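You operate a simulated robot arm through the tools that you are given. There is no shell and no other tool.

You are at the controls of a simulated robot arm. One attempt, no reset.

TASK
Put things in order on the top of the dining table. At the end: the green lint brush stands where the black dusting brush stood; the red round glue brush stands where the white pane cleaner bottle stood; the blue glass cloth stands where the green lint brush stood; the white pane cleaner bottle stands where the blue glass cloth stood; the black dusting brush is on the yellow saucer; whatever was shut is shut again. Leave all else as you found it, and nothing knocked over.

The check looks at the end state, three seconds after you hand in, the way a careful person would. Anything else that was tipped, shoved, dropped, spilled or broken makes it a failure. Flat cloth is picked up by pressing the open fingertips on it (5 to 10 N) and closing them slowly along it; thin cloth reads only 2 to 8 mm in the jaws.

THE ROBOT
A 6-joint arm with a two-finger parallel gripper, fixed in place. Base frame: the origin is at the foot of the arm, x ahead of it, y to its left, z up; the work surface is at about z = 0. Lengths are in m, angles in rad, forces in N, time in s.
With the tool pointing down near the work surface it reaches from about 0.18 to 0.46 m from the base axis. Its first joint turns from -1.222 to 1.222 rad. Payload 1.9 kg.
Tool frame: the origin (TCP) lies between the finger pads and is the grasp point; the fingertips stand 0.023 m ahead of it; z points along the fingers, y is the line along which they close. Largest opening 0.094 m; finger width 0.038, thickness 0.01; the body of the gripper, 0.054 by 0.096 m, starts 0.039 m behind the TCP.
Orientation is that of the tool frame in the base frame, as a unit quaternion [x, y, z, w]. With the fingers straight down and closing along the base's y, the tool's x points along the base's -x, its y along +y and its z along -z.

THE INTERFACE
- The arm moves only by the tool nudge_tool. Its argument "motion" is a list of rows, each an object of numbers (a shift or turn left out is 0, a gripper value left out holds the last): "x", "y", "z": the shift along the tool's x, y, z in m; "wx", "wy", "wz": the turn, a rotation vector about the tool's x, y, z in rad; "claw": the gripper command, from -1 (shut) to 1 (fully open), values between in proportion. In form: [{"x": .., "y": .., "z": .., "wx": .., "wy": .., "wz": .., "claw": ..}, ...]. A call has 1 to 20 rows; each row shifts and turns the commanded pose from where the row before left it, along the tool's axes as they then stand. Each row takes 0.2 s and may step no farther than 0.05 m and 0.15 rad from the row before; otherwise, or with a gripper value out of range, the whole call is refused. Where a pose cannot be reached the arm comes as near as it can. A force on the tool above 40 N (or 10 N above the force at the start of the call, whichever is more), or a blocked arm, ends the call early, and 0.2 s more pass. The fingers move at their own pace (about 0.108 m/s each) and stop on an object; they squeeze with about 22 N. The grip force told is the motor's: it shows also when the fingers shut on nothing. Time passes only in rows, and 0.2 s behind the last, so rows that do not move let the fingers close. The reply holds the time, the measured pose of the TCP, the force on the tool along the base axes, the opening and the grip force, in the units named above and with some noise, with the torque about the TCP (base axes, N m) and any sound that the robot's microphone picked up, and new pictures: "views" is both (left out), scene, wrist or none.
- Cameras (640 x 400 px; columns grow to the right, rows downward): "scene" is fixed at [0.0578, 0.322, 0.414]; the picture's right is [-0.71, -0.70, 0.00], its down [-0.47, 0.48, -0.74] and it looks along [0.52, -0.53, -0.67] (base axes); focal length 214 px, centre (320, 200). "wrist" rides on the gripper at [0.086, 0.016, -0.074] in the tool frame; the picture's right is [-0.18, 0.98, 0.00], its down [-0.58, -0.11, -0.81] and it looks along [-0.79, -0.15, 0.59] (tool axes); focal length 243 px, centre (320, 200). There is no depth. A picture from a camera that has moved, and an enlarged one, comes with that camera's place and axes in the base frame and with its lens.
- close_up(camera, box): a new picture of the part [left, top, right, bottom] of that camera's present view, enlarged. No time passes.
- close_job(): hands the job in; it is judged then, once.

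Nothing tells you positions but the pictures and the camera data. Unless the task says otherwise, let go and move clear before handing in.

The tools are called after "Emit:" as a command line: name --argument value ..., lists and objects as JSON in quotes. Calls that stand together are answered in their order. nudge_tool: Moves the arm, as the interface text tells. Its arguments: {"type":"object","properties":{"motion":{"type":"array"},"views":{"type":"string","enum":["both","scene","wrist","none"]}},"required":["motion"]} The other tools are called the same way: close_up (camera, box) takes an enlarged picture of a part of a camera's view; close_job () hands the job in.

At the start:

```text
time_s: 0.0
ee_pos: [0.317, -0.1984, 0.2677]
tcp_rot: [0.0, 1.0, 0.0, 0.001]
ft_force: [0.2, -0.2, -0.8]
torque: [0.03, 0.0, -0.01]
grip_width: 0.0939
finger_force: 0.0
```

scene: 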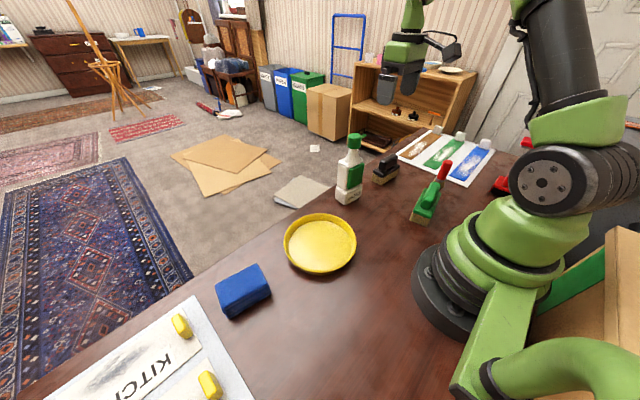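
wrist: 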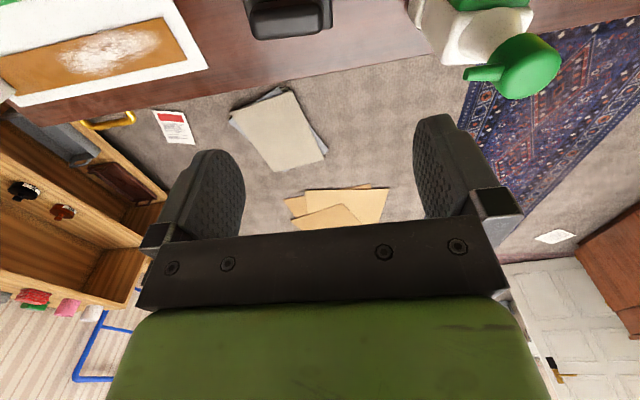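

I see a table with a blue folded cloth, a yellow saucer, a white/green bottle, a black brush, a green lint brush, and probably a red brush near the arm. I'll zoom in to find everything first.

Emit:
close_up --camera "scene" --box '[320, 100, 560, 250]'

Emit:
close_up --camera "scene" --box '[40, 200, 360, 400]'

Emit:
close_up --camera "scene" --box '[440, 100, 640, 225]'

Emit:
close_up --camera "scene" --box '[440, 200, 640, 400]'

```text
2.67 times, centred on (440, 175) of scene
camera zoom: at [0.0578, 0.322, 0.414], right [-0.71, -0.7, 0.0], down [-0.47, 0.48, -0.74], along [0.52, -0.53, -0.67], focal length 572 px, centre (0, 267)
```

zoom: 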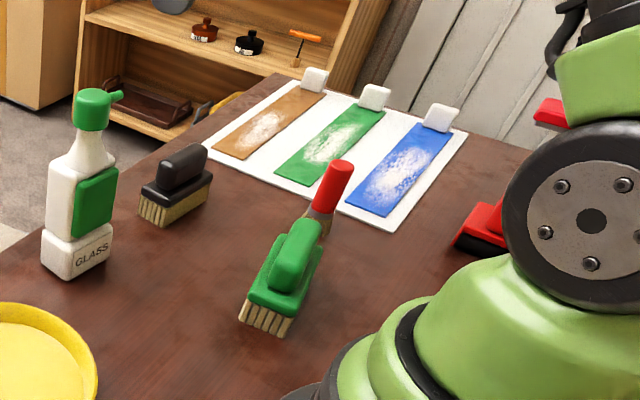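

```text
2.00 times, centred on (200, 300) of scene
camera zoom: at [0.0578, 0.322, 0.414], right [-0.71, -0.7, 0.0], down [-0.47, 0.48, -0.74], along [0.52, -0.53, -0.67], focal length 429 px, centre (560, 0)
```

zoom: 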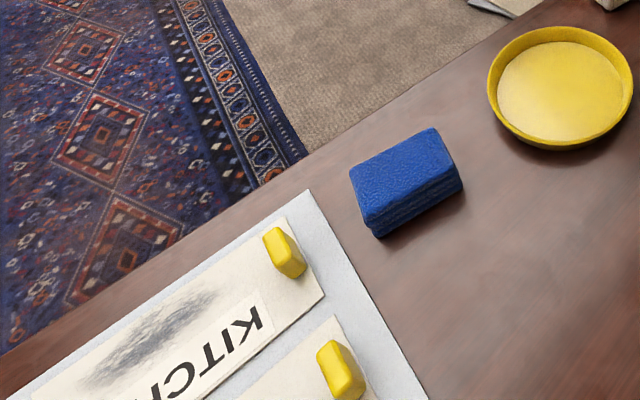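

```text
3.20 times, centred on (540, 162) of scene
camera zoom: at [0.0578, 0.322, 0.414], right [-0.71, -0.7, 0.0], down [-0.47, 0.48, -0.74], along [0.52, -0.53, -0.67], focal length 686 px, centre (-384, 320)
```

zoom: 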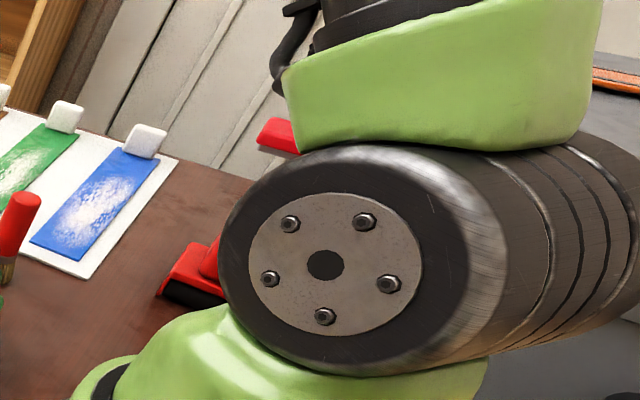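

```text
2.00 times, centred on (540, 300) of scene
camera zoom: at [0.0578, 0.322, 0.414], right [-0.71, -0.7, 0.0], down [-0.47, 0.48, -0.74], along [0.52, -0.53, -0.67], focal length 429 px, centre (-120, 0)
```

zoom: 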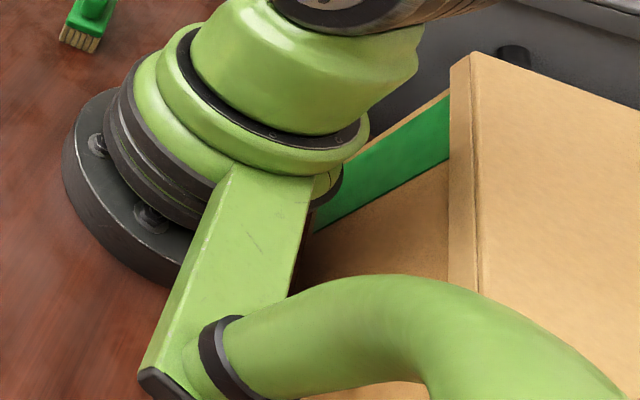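

I take the black brush to be near (0.305, -0.24), the bottle near (0.33, -0.07) and the green brush near (0.14, -0.16). The red glue brush is behind the green one, the saucer is near (0.27, 0.11) and the cloth near (0.28, 0.29). I'll tilt the wrist so its camera looks down and I can check these positions.

Emit:
nudge_tool --motion '[{"wy": 0.15}, {"wy": 0.15}, {"wy": 0.15}, {"wy": 0.15}, {}]' --views "both"

```text
time_s: 1.2
ee_pos: [0.3003, -0.1922, 0.2603]
tcp_rot: [0.0, 0.956, 0.001, -0.294]
ft_force: [0.3, -0.5, 0.3]
torque: [0.02, 0.01, 0.01]
grip_width: 0.0941
finger_force: 0.1
out of reach, approached as far as the arm can: row 4
camera wrist: at [0.271, -0.1761, 0.3703], right [0.15, 0.98, -0.1], down [0.93, -0.11, 0.34], along [0.32, -0.15, -0.93], focal length 243 px, centre (320, 200)
```

scene: 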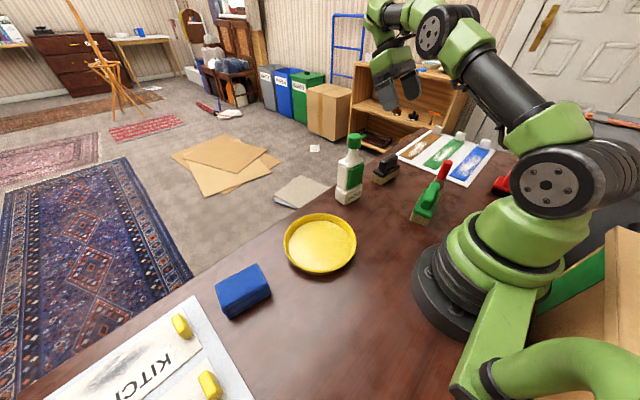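
wrist: 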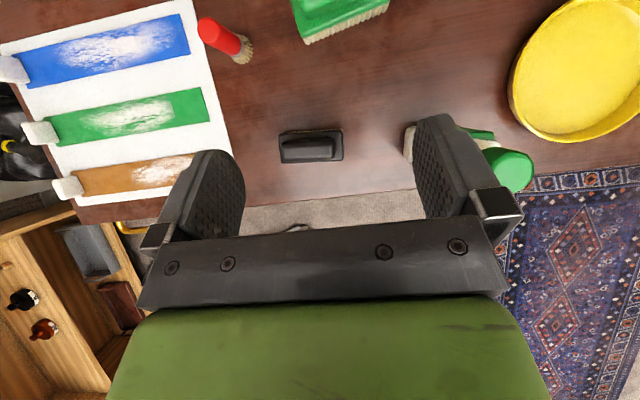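

The wrist camera puts the black brush at about (0.308, -0.231) with its long side along y. The red brush stands upright at about (0.173, -0.308). I'll pull the tool back toward the base to see the green and red brushes better.

Emit:
nudge_tool --motion '[{"x": 0.041, "z": 0.028}, {"x": 0.041, "z": 0.028}, {}]' --views "both"

```text
time_s: 2.0
ee_pos: [0.2017, -0.1918, 0.2625]
tcp_rot: [0.001, 0.956, 0.001, -0.294]
ft_force: [0.4, -0.6, 0.1]
torque: [0.0, 0.01, 0.01]
grip_width: 0.0939
finger_force: 0.1
camera wrist: at [0.1711, -0.1755, 0.3719], right [0.15, 0.98, -0.1], down [0.93, -0.11, 0.34], along [0.32, -0.15, -0.93], focal length 243 px, centre (320, 200)
```

scene: 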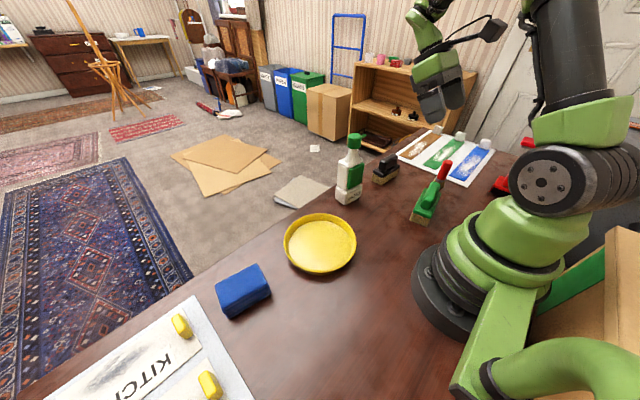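
wrist: 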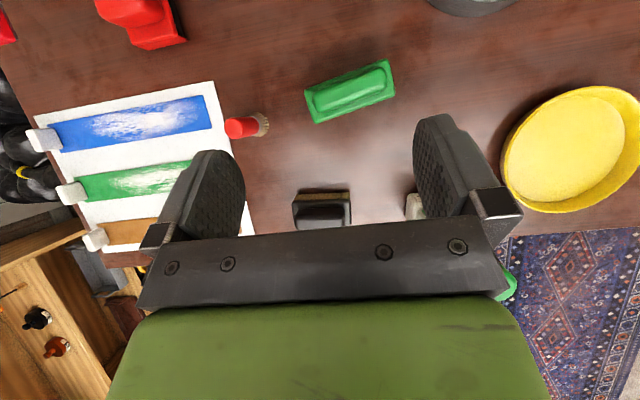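

Both brushes are in view now. The green one is at about (0.147, -0.169) and slightly rotated, and the red one is at about (0.170, -0.303). I'll zoom in for grasp details.

Emit:
close_up --camera "wrist" --box '[200, 40, 420, 240]'

Emit:
close_up --camera "scene" --box '[330, 120, 480, 230]'

Emit:
close_up --camera "wrist" --box '[0, 0, 280, 175]'

```text
2.00 times, centred on (310, 140) of wrist
camera zoom: at [0.1711, -0.1755, 0.3719], right [0.15, 0.98, -0.1], down [0.93, -0.11, 0.34], along [0.32, -0.15, -0.93], focal length 485 px, centre (340, 320)
```

zoom: 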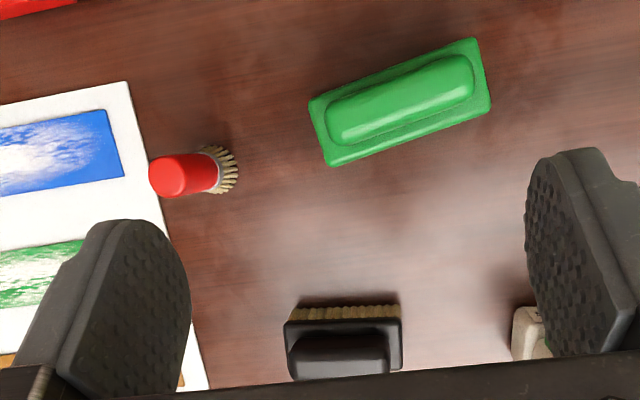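

```text
3.64 times, centred on (405, 175) of scene
camera zoom: at [0.0578, 0.322, 0.414], right [-0.71, -0.7, 0.0], down [-0.47, 0.48, -0.74], along [0.52, -0.53, -0.67], focal length 780 px, centre (11, 291)
```

zoom: 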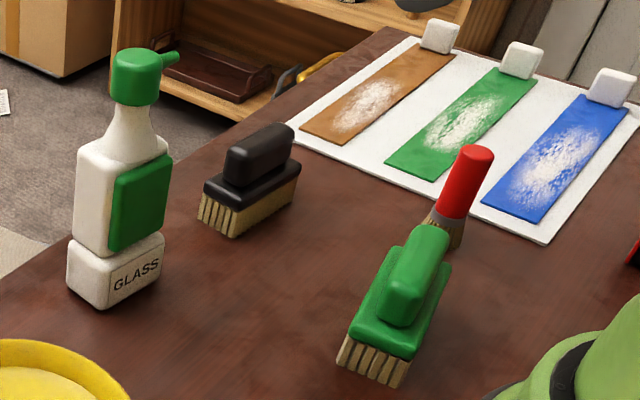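

```text
2.29 times, centred on (140, 88) of wrist
camera zoom: at [0.1711, -0.1755, 0.3719], right [0.15, 0.98, -0.1], down [0.93, -0.11, 0.34], along [0.32, -0.15, -0.93], focal length 555 px, centre (731, 457)
```

zoom: 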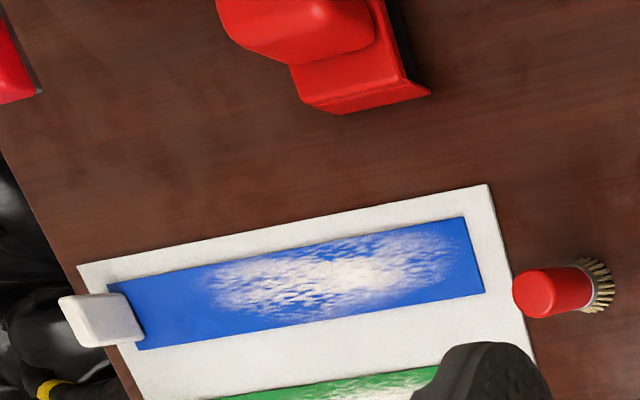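

I have the black and green brush poses and rough heights. Next I'll sweep to +y to see the bottle, saucer and cloth from above.

Emit:
nudge_tool --motion '[{"y": 0.05}, {"y": 0.05}, {"y": 0.05}, {}]' --views "wrist"

Emit:
nudge_tool --motion '[{"y": 0.05}, {"y": 0.05}, {"y": 0.05}, {"y": 0.05}, {}]' --views "both"

```text
time_s: 3.0
ee_pos: [0.2007, -0.042, 0.2614]
tcp_rot: [0.0, 0.956, 0.001, -0.294]
ft_force: [-0.2, -1.4, 1.1]
torque: [-0.02, 0.02, -0.03]
grip_width: 0.0941
finger_force: 0.1
camera wrist: at [0.171, -0.0258, 0.3707], right [0.15, 0.98, -0.1], down [0.93, -0.11, 0.34], along [0.32, -0.15, -0.94], focal length 243 px, centre (320, 200)
```

wrist: 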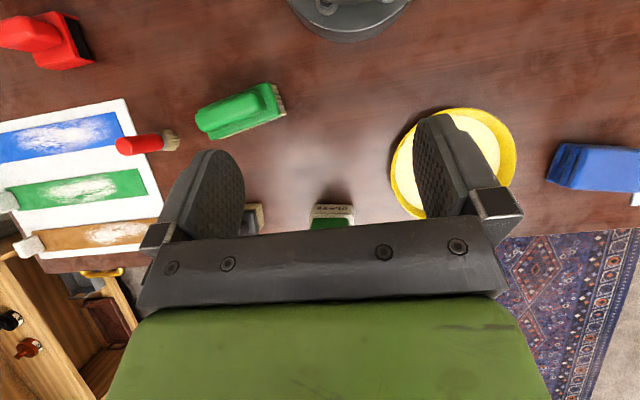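

```text
time_s: 4.2
ee_pos: [0.2019, 0.1583, 0.2613]
tcp_rot: [0.0, 0.955, 0.0, -0.296]
ft_force: [0.2, 0.0, 0.0]
torque: [-0.02, -0.03, -0.03]
grip_width: 0.0939
finger_force: 0.0
camera wrist: at [0.1719, 0.174, 0.3701], right [0.15, 0.98, -0.1], down [0.93, -0.11, 0.34], along [0.32, -0.15, -0.94], focal length 243 px, centre (320, 200)
```

scene: 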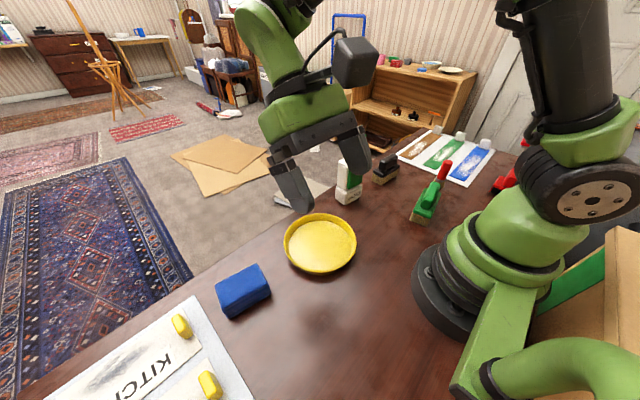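
wrist: 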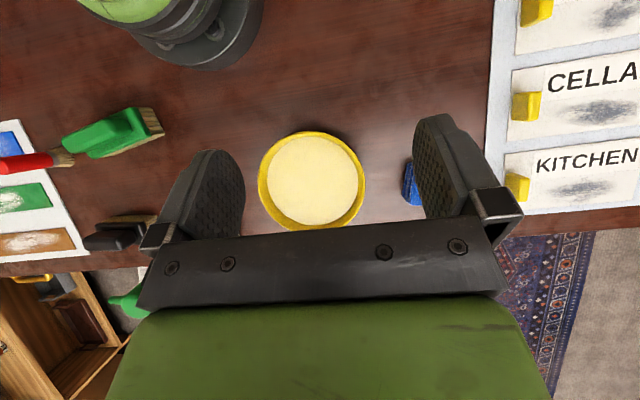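

The saucer centre is about (0.264, 0.109). I'll continue to +y for a clear look at the cloth.

Emit:
nudge_tool --motion '[{"y": 0.05}, {"y": 0.05}, {"y": 0.05}, {}]' --views "wrist"

Emit:
close_up --camera "wrist" --box '[200, 60, 440, 240]'

Emit:
close_up --camera "scene" --box '[180, 220, 300, 340]'

```text
time_s: 5.2
ee_pos: [0.2013, 0.3094, 0.2597]
tcp_rot: [0.0, 0.955, -0.001, -0.295]
ft_force: [0.4, -0.2, -0.5]
torque: [0.03, -0.02, 0.01]
grip_width: 0.0941
finger_force: 0.0
camera wrist: at [0.1718, 0.3251, 0.3699], right [0.15, 0.98, -0.1], down [0.93, -0.11, 0.34], along [0.32, -0.15, -0.94], focal length 243 px, centre (320, 200)
```

wrist: 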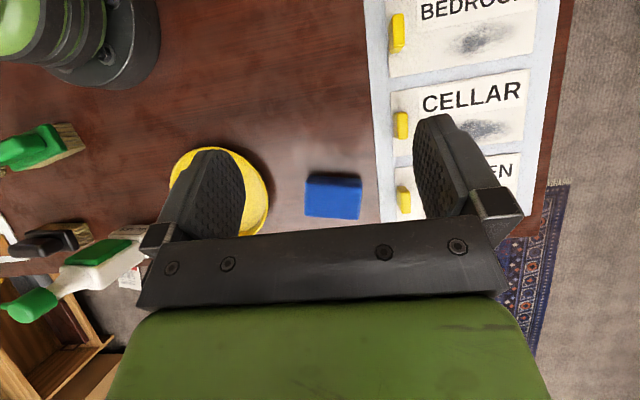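

```text
2.22 times, centred on (320, 150) of wrist
camera zoom: at [0.1718, 0.3251, 0.3699], right [0.15, 0.98, -0.1], down [0.93, -0.11, 0.34], along [0.32, -0.15, -0.94], focal length 539 px, centre (320, 311)
```

zoom: 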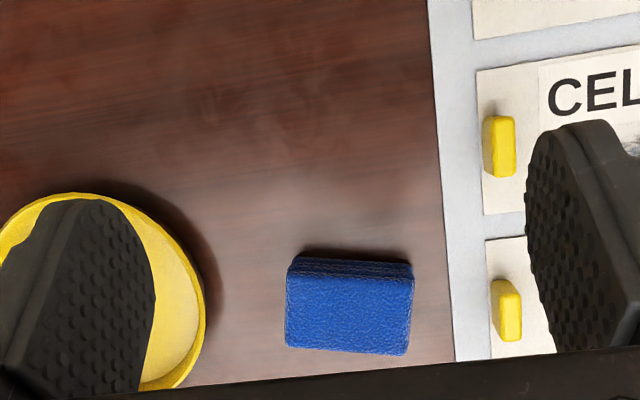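

```text
3.33 times, centred on (240, 280) of scene
camera zoom: at [0.0578, 0.322, 0.414], right [-0.71, -0.7, 0.0], down [-0.47, 0.48, -0.74], along [0.52, -0.53, -0.67], focal length 715 px, centre (587, -67)
```

zoom: 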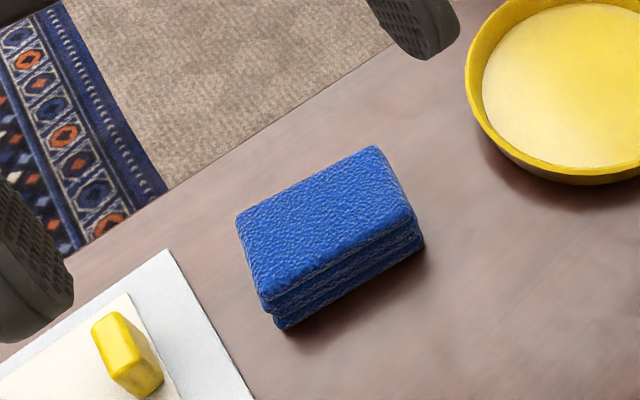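

The cloth is a folded block of about 0.08 × 0.053 × 0.03, centred at (0.291, 0.289). I'll straighten the tool, go back to the black brush's side, and turn so the fingers close along x.

Emit:
nudge_tool --motion '[{"y": -0.05, "wy": -0.15}, {"y": -0.05, "wy": -0.15}, {"y": -0.05, "wy": -0.15}, {"y": -0.05, "wy": -0.147}, {"y": -0.05}, {"y": -0.05}, {"y": -0.05}, {"y": -0.05}, {"y": -0.05}, {"y": -0.05}, {"y": -0.038}, {}]' --views "none"

Emit:
nudge_tool --motion '[{"wz": 0.15}, {"wz": 0.15}, {"wz": 0.15}, {"wz": 0.15}, {"wz": 0.15}, {"wz": 0.15}, {"wz": 0.15}, {"wz": 0.15}, {"wz": 0.15}, {"wz": 0.15}, {"wz": 0.15}, {}]' --views "both"

```text
time_s: 7.8
ee_pos: [0.2016, -0.2309, 0.2611]
tcp_rot: [-0.001, 1.0, 0.0, -0.001]
ft_force: [0.2, 0.0, -0.3]
torque: [-0.03, 0.03, -0.03]
grip_width: 0.0942
finger_force: 0.0
```

```text
time_s: 10.4
ee_pos: [0.2017, -0.2298, 0.2617]
tcp_rot: [0.735, 0.678, -0.001, -0.001]
ft_force: [-0.4, -0.1, 0.3]
torque: [0.01, -0.04, -0.02]
grip_width: 0.094
finger_force: 0.1
camera wrist: at [0.2243, -0.1455, 0.3344], right [0.96, -0.26, 0.0], down [-0.15, -0.57, 0.81], along [-0.21, -0.78, -0.59], focal length 243 px, centre (320, 200)
```

scene: 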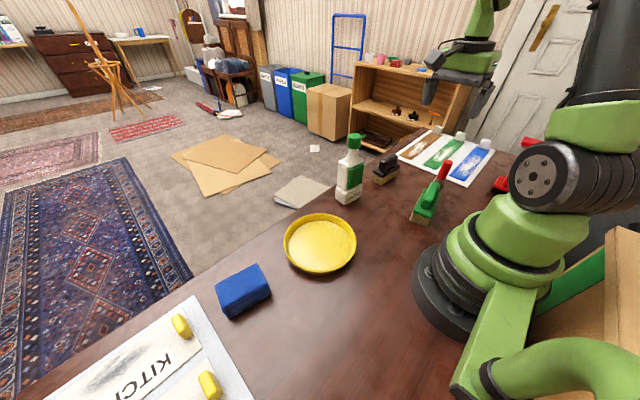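
wrist: 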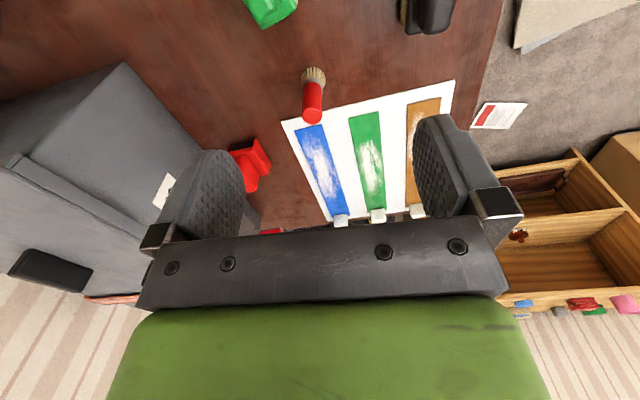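

The fingers are lined up for the black brush, but with this heading the camera block would hang close to the bottle's nozzle. I'll turn the wrist half a turn the other way so the camera sits on the -y side.

Emit:
nudge_tool --motion '[{"wz": -0.15}, {"wz": -0.15}, {"wz": -0.15}, {"wz": -0.15}, {"wz": -0.15}, {"wz": -0.15}, {"wz": -0.15}, {"wz": -0.15}, {"wz": -0.15}, {"wz": -0.15}, {"wz": -0.15}, {"wz": -0.15}, {"wz": -0.15}, {"wz": -0.15}, {"wz": -0.15}, {"wz": -0.15}, {"wz": -0.15}, {"wz": -0.15}, {"wz": -0.15}, {"wz": -0.15}]' --views "none"

Emit:
nudge_tool --motion '[{"wz": -0.14}, {}]' --views "both"

```text
time_s: 14.6
ee_pos: [0.2019, -0.2296, 0.2609]
tcp_rot: [-0.625, 0.78, 0.001, -0.001]
ft_force: [-0.3, 0.2, -0.1]
torque: [-0.01, -0.01, 0.0]
grip_width: 0.094
finger_force: 0.1
```

```text
time_s: 15.2
ee_pos: [0.2009, -0.2303, 0.2605]
tcp_rot: [-0.678, 0.735, 0.001, -0.001]
ft_force: [-0.1, 0.3, -0.2]
torque: [0.0, -0.03, 0.0]
grip_width: 0.0939
finger_force: 0.2
camera wrist: at [0.1779, -0.3149, 0.3344], right [-0.96, 0.26, 0.0], down [0.16, 0.57, 0.81], along [0.21, 0.78, -0.59], focal length 243 px, centre (320, 200)
```

scene: 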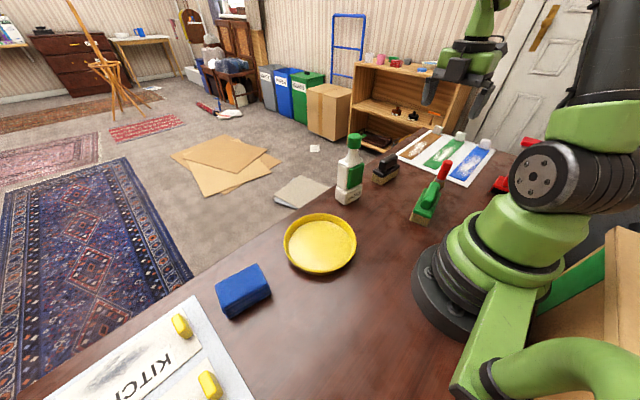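
wrist: 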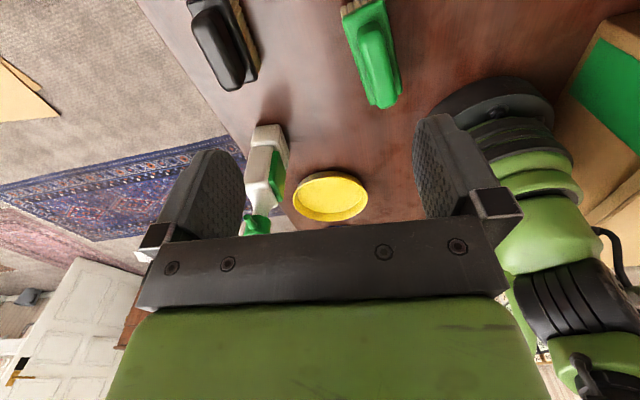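

The flipped heading is reachable. I'll move over the black brush and come down partway, then check alignment.

Emit:
nudge_tool --motion '[{"y": -0.0356, "x": -0.0032}, {"y": -0.0356, "x": -0.0032}, {"y": -0.0356, "x": -0.0032}, {"z": 0.05}, {"z": 0.05}, {}]' --views "both"

Emit:
close_up --camera "scene" --box '[310, 70, 470, 220]'

Emit:
close_up --camera "wrist" --box '[220, 60, 440, 240]'

```text
time_s: 16.6
ee_pos: [0.308, -0.2293, 0.1606]
tcp_rot: [-0.677, 0.736, 0.001, 0.0]
ft_force: [0.6, -0.4, 0.5]
torque: [-0.03, 0.01, 0.01]
grip_width: 0.0938
finger_force: 0.1
camera wrist: at [0.2852, -0.3139, 0.2337], right [-0.96, 0.26, 0.0], down [0.16, 0.57, 0.81], along [0.21, 0.78, -0.59], focal length 243 px, centre (320, 200)
```

scene: 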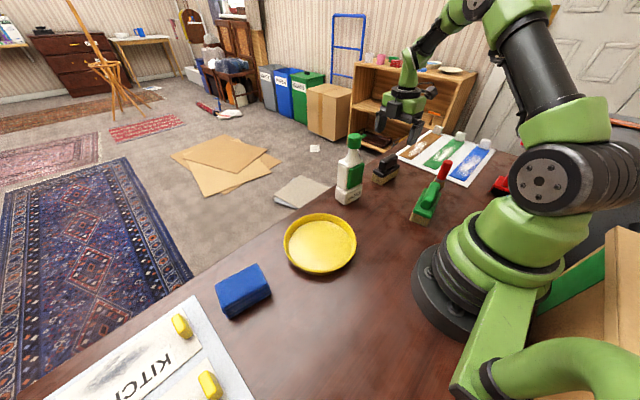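
wrist: 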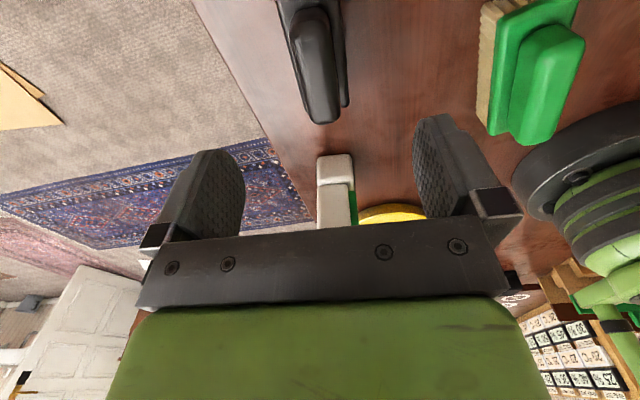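

```text
2.67 times, centred on (390, 145) of scene
camera zoom: at [0.0578, 0.322, 0.414], right [-0.71, -0.7, 0.0], down [-0.47, 0.48, -0.74], along [0.52, -0.53, -0.67], focal length 572 px, centre (133, 347)
```

zoom: 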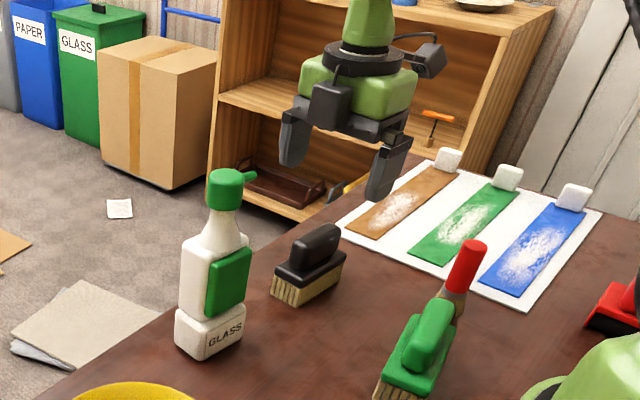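

```text
2.22 times, centred on (330, 150) of wrist
camera zoom: at [0.2852, -0.3139, 0.2337], right [-0.96, 0.26, 0.0], down [0.16, 0.57, 0.81], along [0.21, 0.78, -0.59], focal length 539 px, centre (298, 311)
```

zoom: 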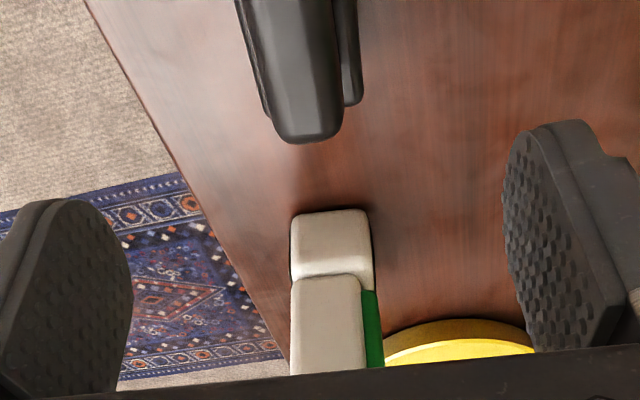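

The black brush sits centred between the fingers. I'll lower until the fingers straddle its plate and then close.

Emit:
nudge_tool --motion '[{"wz": 0.04, "z": 0.04}, {"z": 0.04}, {"z": 0.0386}, {}]' --views "both"

Emit:
close_up --camera "scene" --box '[320, 100, 480, 220]'

```text
time_s: 17.6
ee_pos: [0.3088, -0.2287, 0.0407]
tcp_rot: [-0.663, 0.749, 0.0, 0.0]
ft_force: [-0.1, 0.5, -0.4]
torque: [-0.04, 0.02, 0.0]
grip_width: 0.094
finger_force: 0.0
camera wrist: at [0.2818, -0.3126, 0.1149], right [-0.95, 0.3, 0.0], down [0.18, 0.56, 0.81], along [0.24, 0.77, -0.59], focal length 243 px, centre (320, 200)
```

scene: 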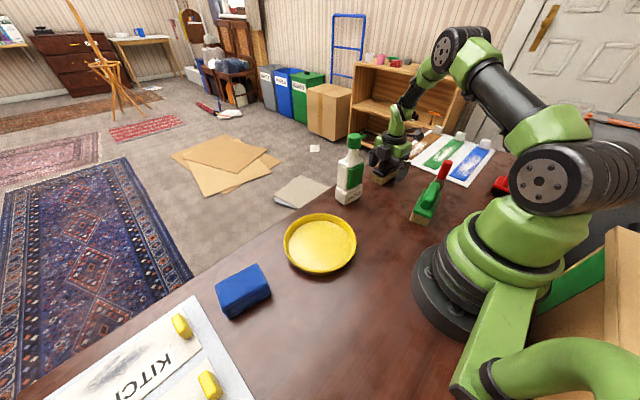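
wrist: 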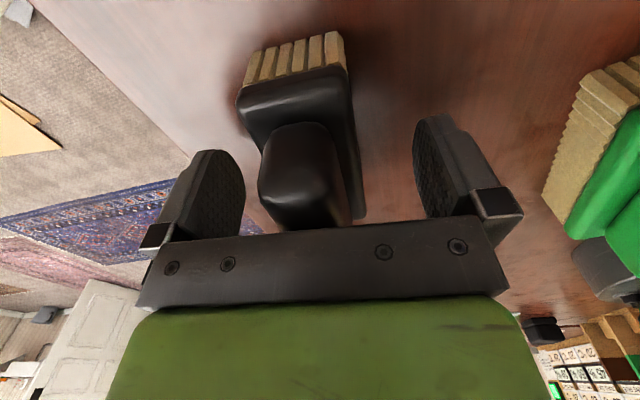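

```text
3.33 times, centred on (400, 160) of scene
camera zoom: at [0.0578, 0.322, 0.414], right [-0.71, -0.7, 0.0], down [-0.47, 0.48, -0.74], along [0.52, -0.53, -0.67], focal length 715 px, centre (53, 333)
```

zoom: 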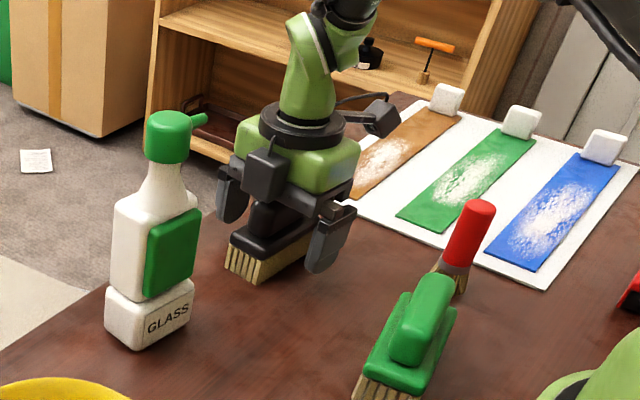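

Emit:
close_up --camera "wrist" --box '[220, 20, 440, 240]'

```text
1.82 times, centred on (330, 130) of wrist
camera zoom: at [0.2818, -0.3126, 0.1149], right [-0.95, 0.3, 0.0], down [0.18, 0.56, 0.81], along [0.24, 0.77, -0.59], focal length 441 px, centre (302, 327)
```

zoom: 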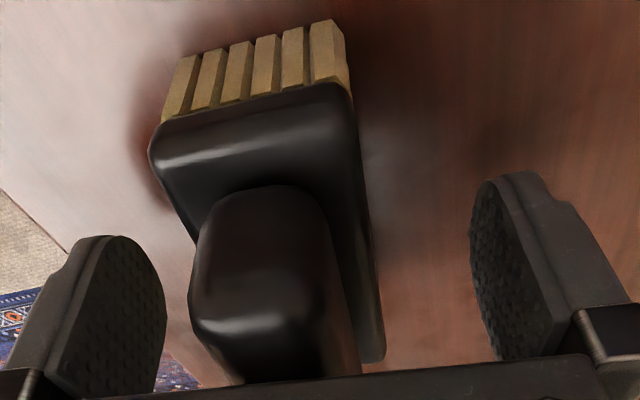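

The brush sits about 4–5 mm toward one finger, so I'll centre on it and then close.

Emit:
nudge_tool --motion '[{"y": -0.0045, "x": 0.002}, {"claw": 0.4}, {"claw": 0.0}, {"claw": -0.4}, {"claw": -1}, {"claw": -1}, {}]' --views "both"

```text
time_s: 19.2
ee_pos: [0.3125, -0.2308, 0.0408]
tcp_rot: [-0.663, 0.748, 0.0, 0.001]
ft_force: [0.0, -0.1, 0.8]
torque: [0.05, -0.05, -0.02]
grip_width: 0.0414
finger_force: 21.8
camera wrist: at [0.286, -0.3155, 0.1155], right [-0.95, 0.3, 0.0], down [0.18, 0.56, 0.81], along [0.24, 0.77, -0.59], focal length 243 px, centre (320, 200)
```

scene: 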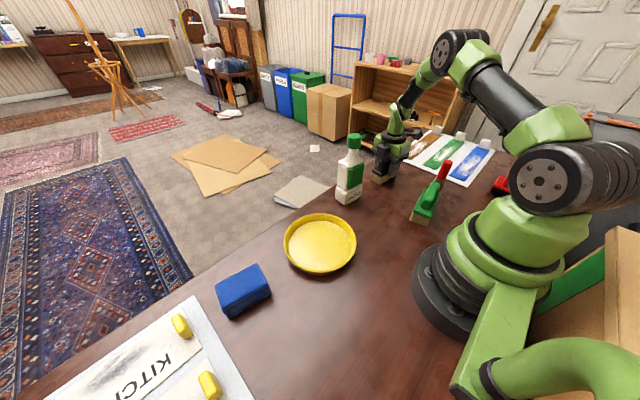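
wrist: 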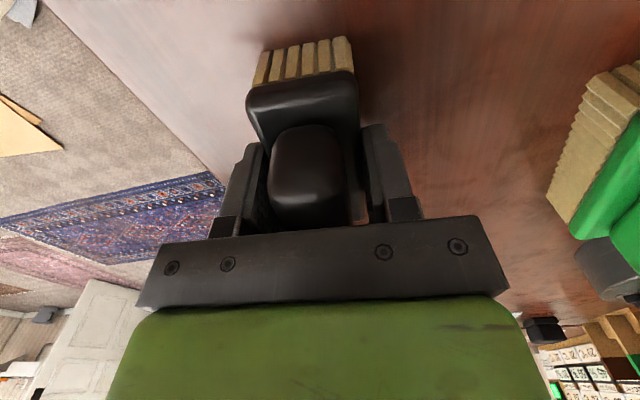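

The brush is gripped with the jaws at 41 mm. I'll lift it and carry it round the base side, clear of the bottle, to above the saucer.

Emit:
nudge_tool --motion '[{"z": -0.02}, {"z": -0.05}, {"z": -0.05}, {"z": -0.05}, {"x": -0.0055, "y": 0.0384}, {"x": -0.0055, "y": 0.0384}, {"x": -0.0055, "y": 0.0384}, {}]' --views "both"

```text
time_s: 21.0
ee_pos: [0.2019, -0.1988, 0.2118]
tcp_rot: [-0.663, 0.749, 0.0, 0.0]
ft_force: [-0.2, 0.5, -0.7]
torque: [-0.02, 0.0, 0.02]
grip_width: 0.0417
finger_force: 22.2
camera wrist: at [0.1739, -0.2841, 0.2864], right [-0.95, 0.3, 0.0], down [0.18, 0.56, 0.81], along [0.24, 0.77, -0.59], focal length 243 px, centre (320, 200)
```

scene: 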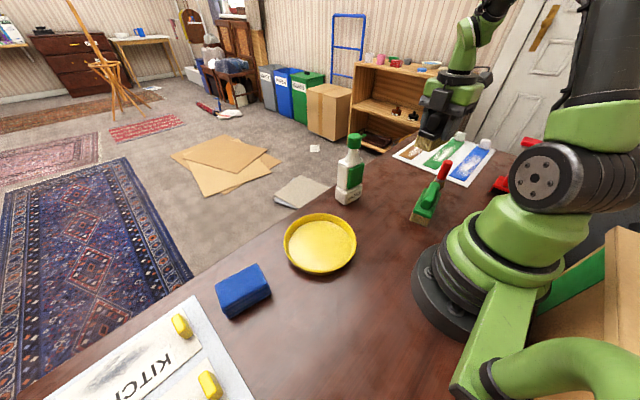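
wrist: 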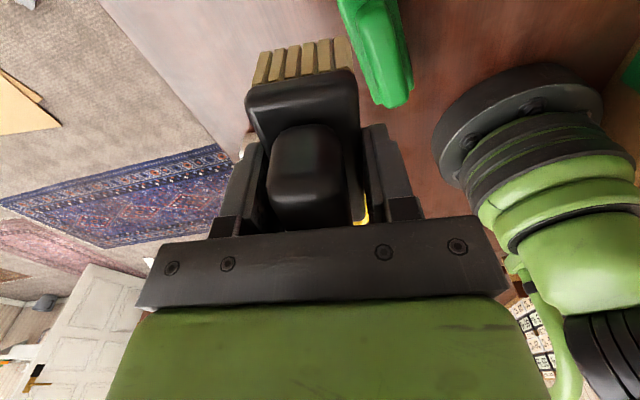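

The brush is held securely, so I'm continuing to above the saucer.

Emit:
nudge_tool --motion '[{"x": -0.0438, "y": 0.0053}, {"x": -0.0438, "y": 0.0053}, {"x": -0.0438, "y": 0.0053}, {"x": -0.0438, "y": 0.0053}, {"x": -0.0438, "y": 0.0053}, {"x": -0.0438, "y": 0.0053}, {"x": -0.0438, "y": 0.0053}, {"x": -0.0038, "y": -0.0318}, {"x": -0.0038, "y": -0.0318}, {}]' --views "both"

```text
time_s: 23.2
ee_pos: [0.2653, 0.1078, 0.2136]
tcp_rot: [-0.663, 0.749, 0.001, -0.001]
ft_force: [0.3, 0.5, -1.6]
torque: [-0.01, -0.04, -0.06]
grip_width: 0.0419
finger_force: 22.3
camera wrist: at [0.2385, 0.0231, 0.2865], right [-0.95, 0.3, 0.0], down [0.18, 0.56, 0.81], along [0.24, 0.77, -0.59], focal length 243 px, centre (320, 200)
```

scene: 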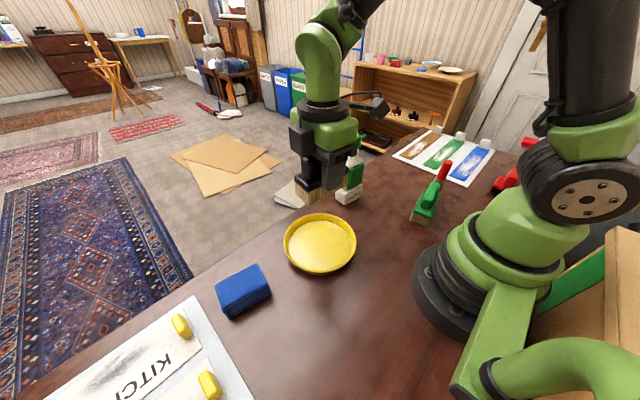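
wrist: 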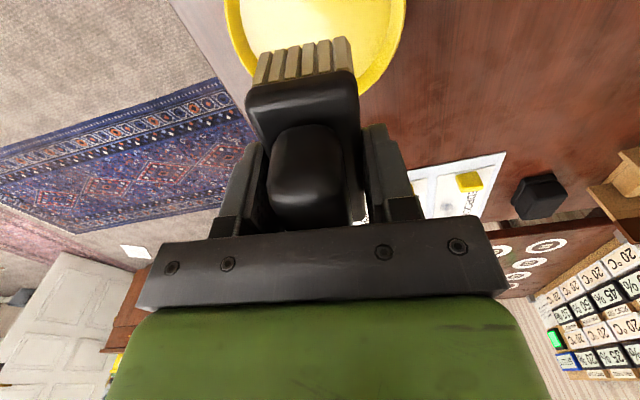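

Emit:
nudge_tool --motion '[{"z": 0.05}, {"z": 0.05}, {"z": 0.035}, {}]' --views "both"

Emit:
close_up --camera "scene" --box '[240, 140, 400, 290]'

```text
time_s: 24.2
ee_pos: [0.2653, 0.1074, 0.0772]
tcp_rot: [-0.663, 0.749, 0.001, -0.001]
ft_force: [-0.1, 0.5, -0.5]
torque: [0.02, -0.03, -0.04]
grip_width: 0.0416
finger_force: 21.9
camera wrist: at [0.2382, 0.0233, 0.1507], right [-0.95, 0.3, 0.0], down [0.18, 0.56, 0.81], along [0.24, 0.77, -0.59], focal length 243 px, centre (320, 200)
```

scene: 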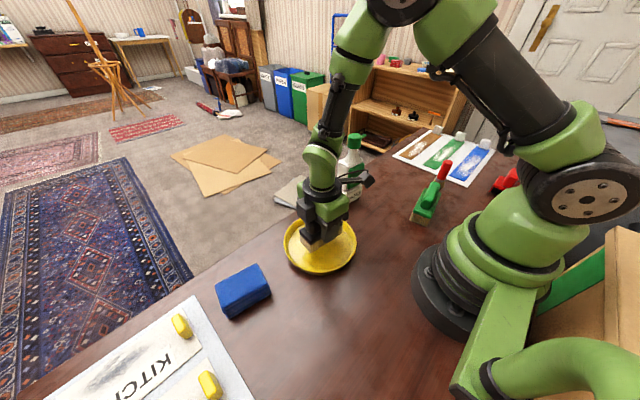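
wrist: 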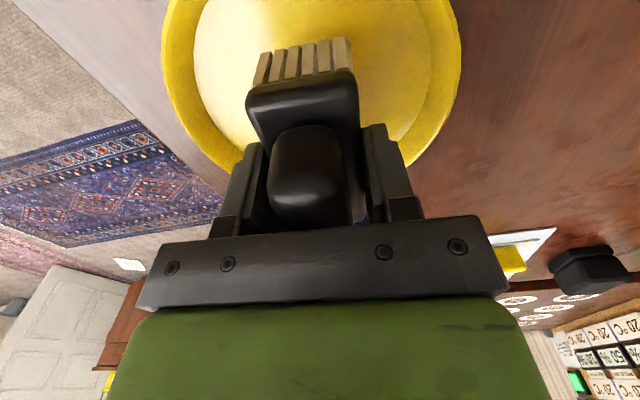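

```text
2.67 times, centred on (320, 215) of scene
camera zoom: at [0.0578, 0.322, 0.414], right [-0.71, -0.7, 0.0], down [-0.47, 0.48, -0.74], along [0.52, -0.53, -0.67], focal length 572 px, centre (320, 160)
```

zoom: 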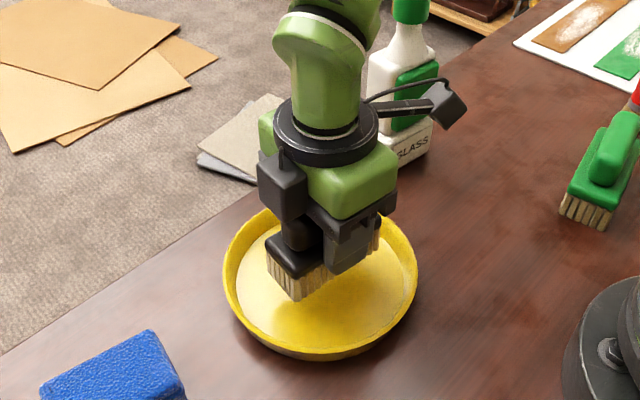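

The brush is above the saucer with clear margins. I'll lower it gently until it touches the floor of the saucer.

Emit:
nudge_tool --motion '[{"z": 0.02}, {"z": 0.004}, {}]' --views "none"

Emit:
nudge_tool --motion '[{"z": 0.003}, {}]' --views "none"

```text
time_s: 25.0
ee_pos: [0.2648, 0.1069, 0.0527]
tcp_rot: [-0.663, 0.749, 0.001, 0.0]
ft_force: [0.0, 0.1, -0.7]
torque: [0.01, 0.0, -0.03]
grip_width: 0.042
finger_force: 22.3
```

```text
time_s: 25.6
ee_pos: [0.2655, 0.1074, 0.0506]
tcp_rot: [-0.663, 0.749, 0.001, 0.0]
ft_force: [0.6, 0.0, -1.3]
torque: [0.0, 0.0, 0.02]
grip_width: 0.0415
finger_force: 21.7
```

Emit:
nudge_tool --motion '[{"z": 0.002}, {}]' --views "none"

Emit:
nudge_tool --motion '[{"z": 0.002}, {}]' --views "scene"

Emit:
close_up --camera "scene" --box '[270, 190, 370, 280]'

```text
time_s: 26.2
ee_pos: [0.2649, 0.1068, 0.0479]
tcp_rot: [-0.663, 0.749, 0.001, -0.001]
ft_force: [-0.3, -0.2, -1.6]
torque: [0.02, 0.01, 0.0]
grip_width: 0.0418
finger_force: 22.3
```

```text
time_s: 26.8
ee_pos: [0.267, 0.1081, 0.0474]
tcp_rot: [-0.663, 0.749, 0.001, 0.0]
ft_force: [-2.7, -1.8, 21.0]
torque: [-0.02, 0.07, 0.0]
grip_width: 0.0417
finger_force: 22.1
```

scene: 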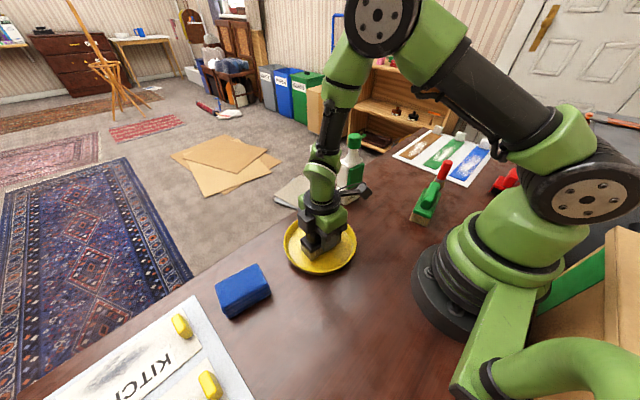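

```text
4.44 times, centred on (320, 235) of scene
camera zoom: at [0.0578, 0.322, 0.414], right [-0.71, -0.7, 0.0], down [-0.47, 0.48, -0.74], along [0.52, -0.53, -0.67], focal length 953 px, centre (320, 44)
```

zoom: 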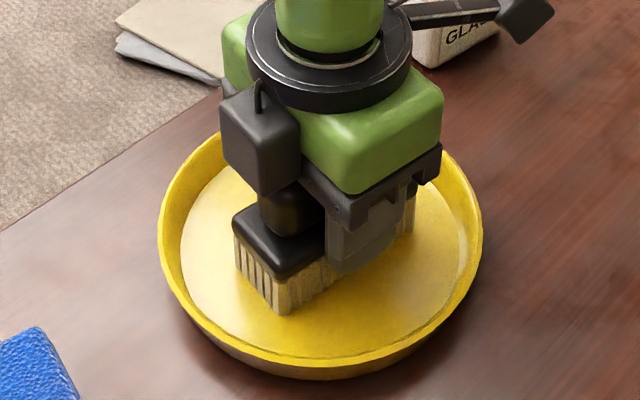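

The brush touches the saucer floor. I'll take the pressure off, open partway and rise straight up.

Emit:
nudge_tool --motion '[{"z": -0.0015}, {"claw": -0.05}, {"claw": 0.1}, {"claw": 0.35}, {}]' --views "none"

Emit:
nudge_tool --motion '[{"z": -0.03}, {"z": -0.05}, {"z": -0.05}, {"z": -0.05}, {}]' --views "both"

Emit:
close_up --camera "scene" --box '[270, 190, 370, 280]'

```text
time_s: 28.0
ee_pos: [0.2653, 0.1062, 0.0483]
tcp_rot: [-0.663, 0.749, 0.0, -0.001]
ft_force: [0.3, 0.2, -0.7]
torque: [-0.03, 0.01, -0.02]
grip_width: 0.0636
finger_force: 0.0
```

```text
time_s: 29.2
ee_pos: [0.2643, 0.1074, 0.228]
tcp_rot: [-0.662, 0.749, 0.0, 0.0]
ft_force: [0.5, 0.0, -0.6]
torque: [-0.02, 0.04, -0.02]
grip_width: 0.0635
finger_force: 0.1
camera wrist: at [0.2383, 0.0231, 0.3019], right [-0.95, 0.3, 0.0], down [0.18, 0.56, 0.81], along [0.24, 0.77, -0.59], focal length 243 px, centre (320, 200)
```

scene: 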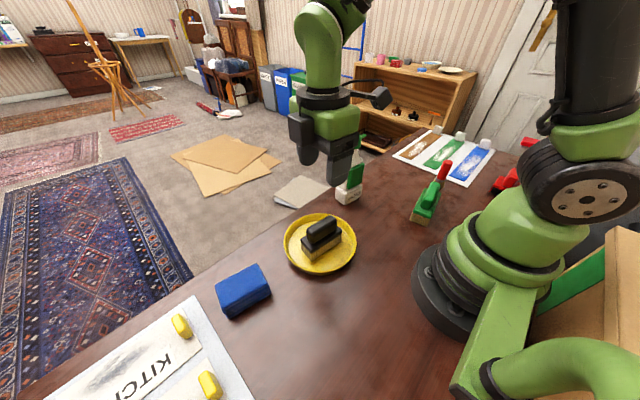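
wrist: 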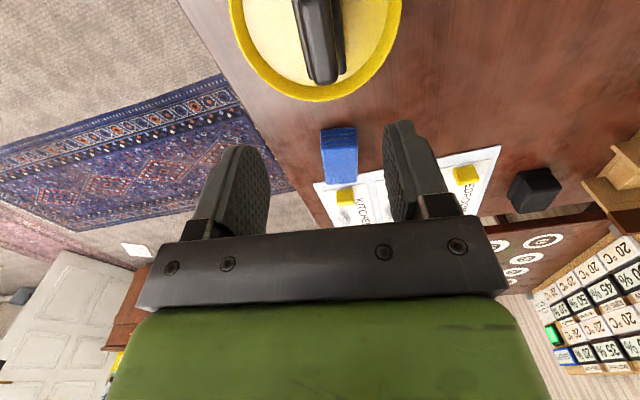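

```text
4.44 times, centred on (320, 235) of scene
camera zoom: at [0.0578, 0.322, 0.414], right [-0.71, -0.7, 0.0], down [-0.47, 0.48, -0.74], along [0.52, -0.53, -0.67], focal length 953 px, centre (320, 44)
```

zoom: 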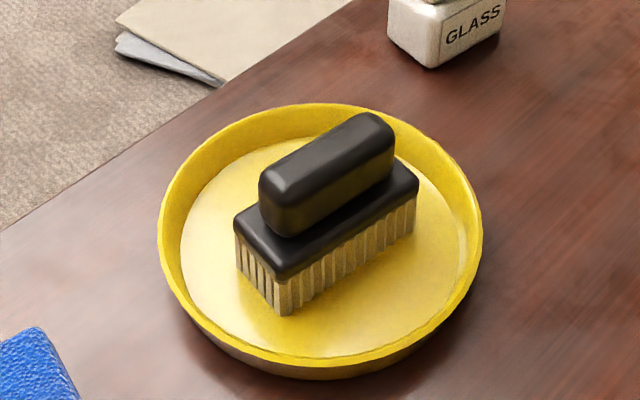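

The black brush stands well inside the saucer. Next is the green brush: I'll move above it, turn to match its heading and open fully.

Emit:
nudge_tool --motion '[{"x": 0.0414, "y": 0.01173}, {"x": 0.0414, "y": 0.01173}, {"x": 0.0414, "y": 0.01173}, {"x": 0.0414, "y": 0.01173}, {"x": 0.0414, "y": 0.01173}, {"x": 0.0414, "y": 0.01173}, {"x": 0.0414, "y": 0.01173}, {"wz": -0.147, "claw": 1}, {"wz": -0.147, "claw": 1}, {}]' --views "both"

```text
time_s: 31.4
ee_pos: [0.1499, -0.1709, 0.2277]
tcp_rot: [0.766, -0.643, 0.0, 0.0]
ft_force: [-0.1, 0.6, 0.5]
torque: [0.01, 0.01, 0.01]
grip_width: 0.0939
finger_force: 0.1
camera wrist: at [0.1472, -0.2591, 0.3009], right [-1.0, 0.01, 0.0], down [0.01, 0.59, 0.81], along [0.01, 0.81, -0.59], focal length 243 px, centre (320, 200)
```

scene: 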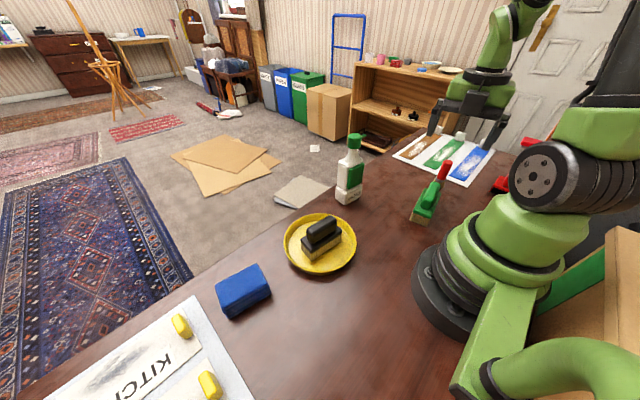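
wrist: 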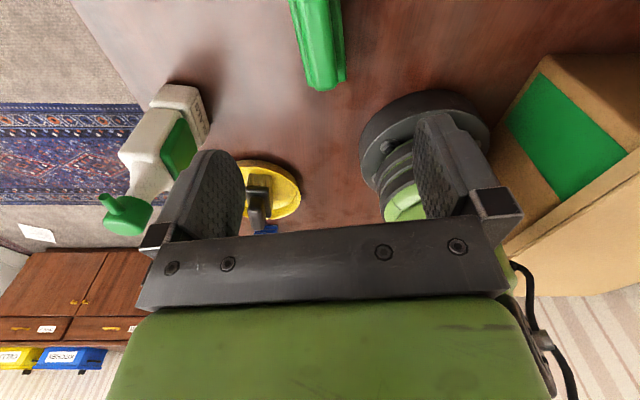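

The flipped heading is reachable here as well, and the green brush sits between the fingers. I'll lower partway and check centring.

Emit:
nudge_tool --motion '[{"z": 0.05}, {"z": 0.05}, {}]' --views "wrist"

Emit:
close_up --camera "wrist" --box '[220, 0, 440, 200]'

Emit:
close_up --camera "scene" --box '[380, 100, 500, 230]'

```text
time_s: 32.2
ee_pos: [0.1499, -0.1714, 0.1271]
tcp_rot: [0.765, -0.644, -0.001, 0.001]
ft_force: [-0.6, -0.1, -0.3]
torque: [-0.03, -0.03, -0.02]
grip_width: 0.0941
finger_force: 0.1
camera wrist: at [0.1484, -0.2589, 0.2009], right [-1.0, 0.01, 0.0], down [0.01, 0.59, 0.81], along [0.01, 0.81, -0.59], focal length 243 px, centre (320, 200)
```

wrist: 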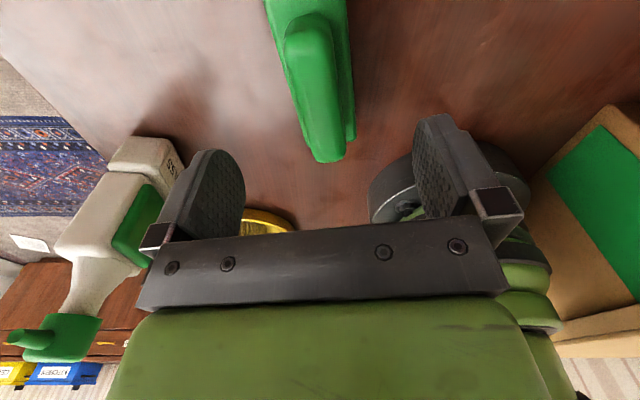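

```text
2.00 times, centred on (330, 100) of wrist
camera zoom: at [0.1484, -0.2589, 0.2009], right [-1.0, 0.01, 0.0], down [0.01, 0.59, 0.81], along [0.01, 0.81, -0.59], focal length 485 px, centre (300, 400)
```

zoom: 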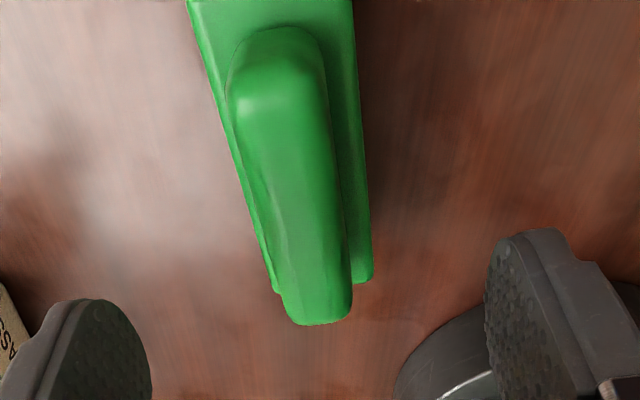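

```text
3.08 times, centred on (440, 165) of scene
camera zoom: at [0.0578, 0.322, 0.414], right [-0.71, -0.7, 0.0], down [-0.47, 0.48, -0.74], along [0.52, -0.53, -0.67], focal length 660 px, centre (-49, 308)
```

zoom: 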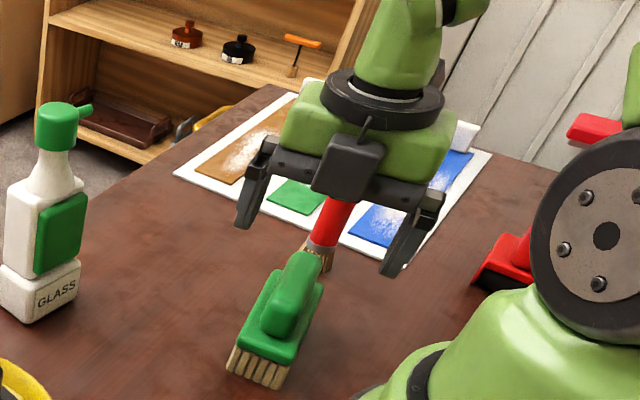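

The green brush is centred and aligned to within about 1 mm. I'll lower to grasp height and close.

Emit:
nudge_tool --motion '[{"x": 0.003, "z": 0.03}, {"z": 0.03}, {"z": 0.021}, {}]' --views "wrist"

Emit:
close_up --camera "scene" --box '[380, 100, 500, 230]'

```text
time_s: 33.2
ee_pos: [0.1505, -0.1736, 0.046]
tcp_rot: [0.765, -0.644, 0.0, 0.0]
ft_force: [0.0, -0.5, 0.6]
torque: [0.03, 0.0, 0.01]
grip_width: 0.0938
finger_force: 0.1
camera wrist: at [0.1489, -0.2621, 0.1201], right [-1.0, 0.01, 0.0], down [0.01, 0.59, 0.81], along [0.01, 0.81, -0.59], focal length 243 px, centre (320, 200)
```

wrist: 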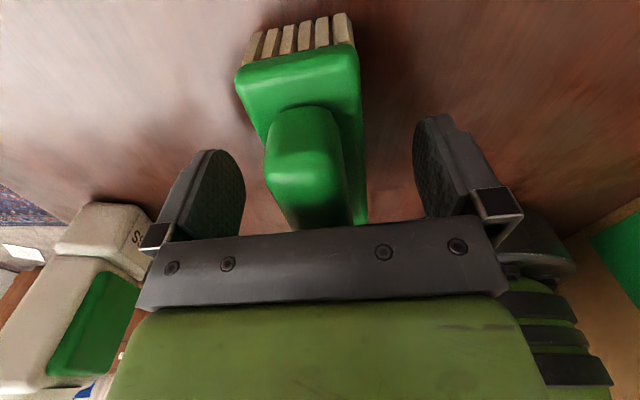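

```text
3.08 times, centred on (440, 165) of scene
camera zoom: at [0.0578, 0.322, 0.414], right [-0.71, -0.7, 0.0], down [-0.47, 0.48, -0.74], along [0.52, -0.53, -0.67], focal length 660 px, centre (-49, 308)
```

zoom: 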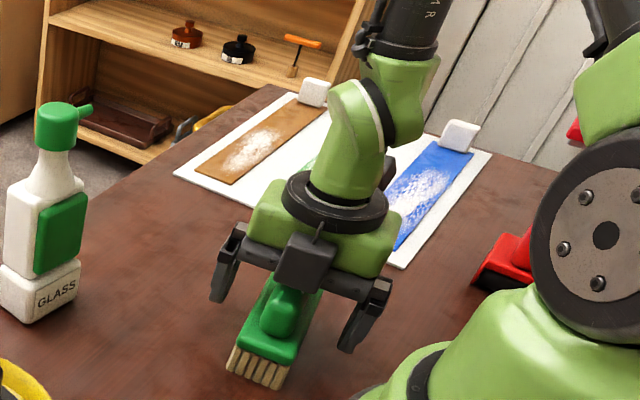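

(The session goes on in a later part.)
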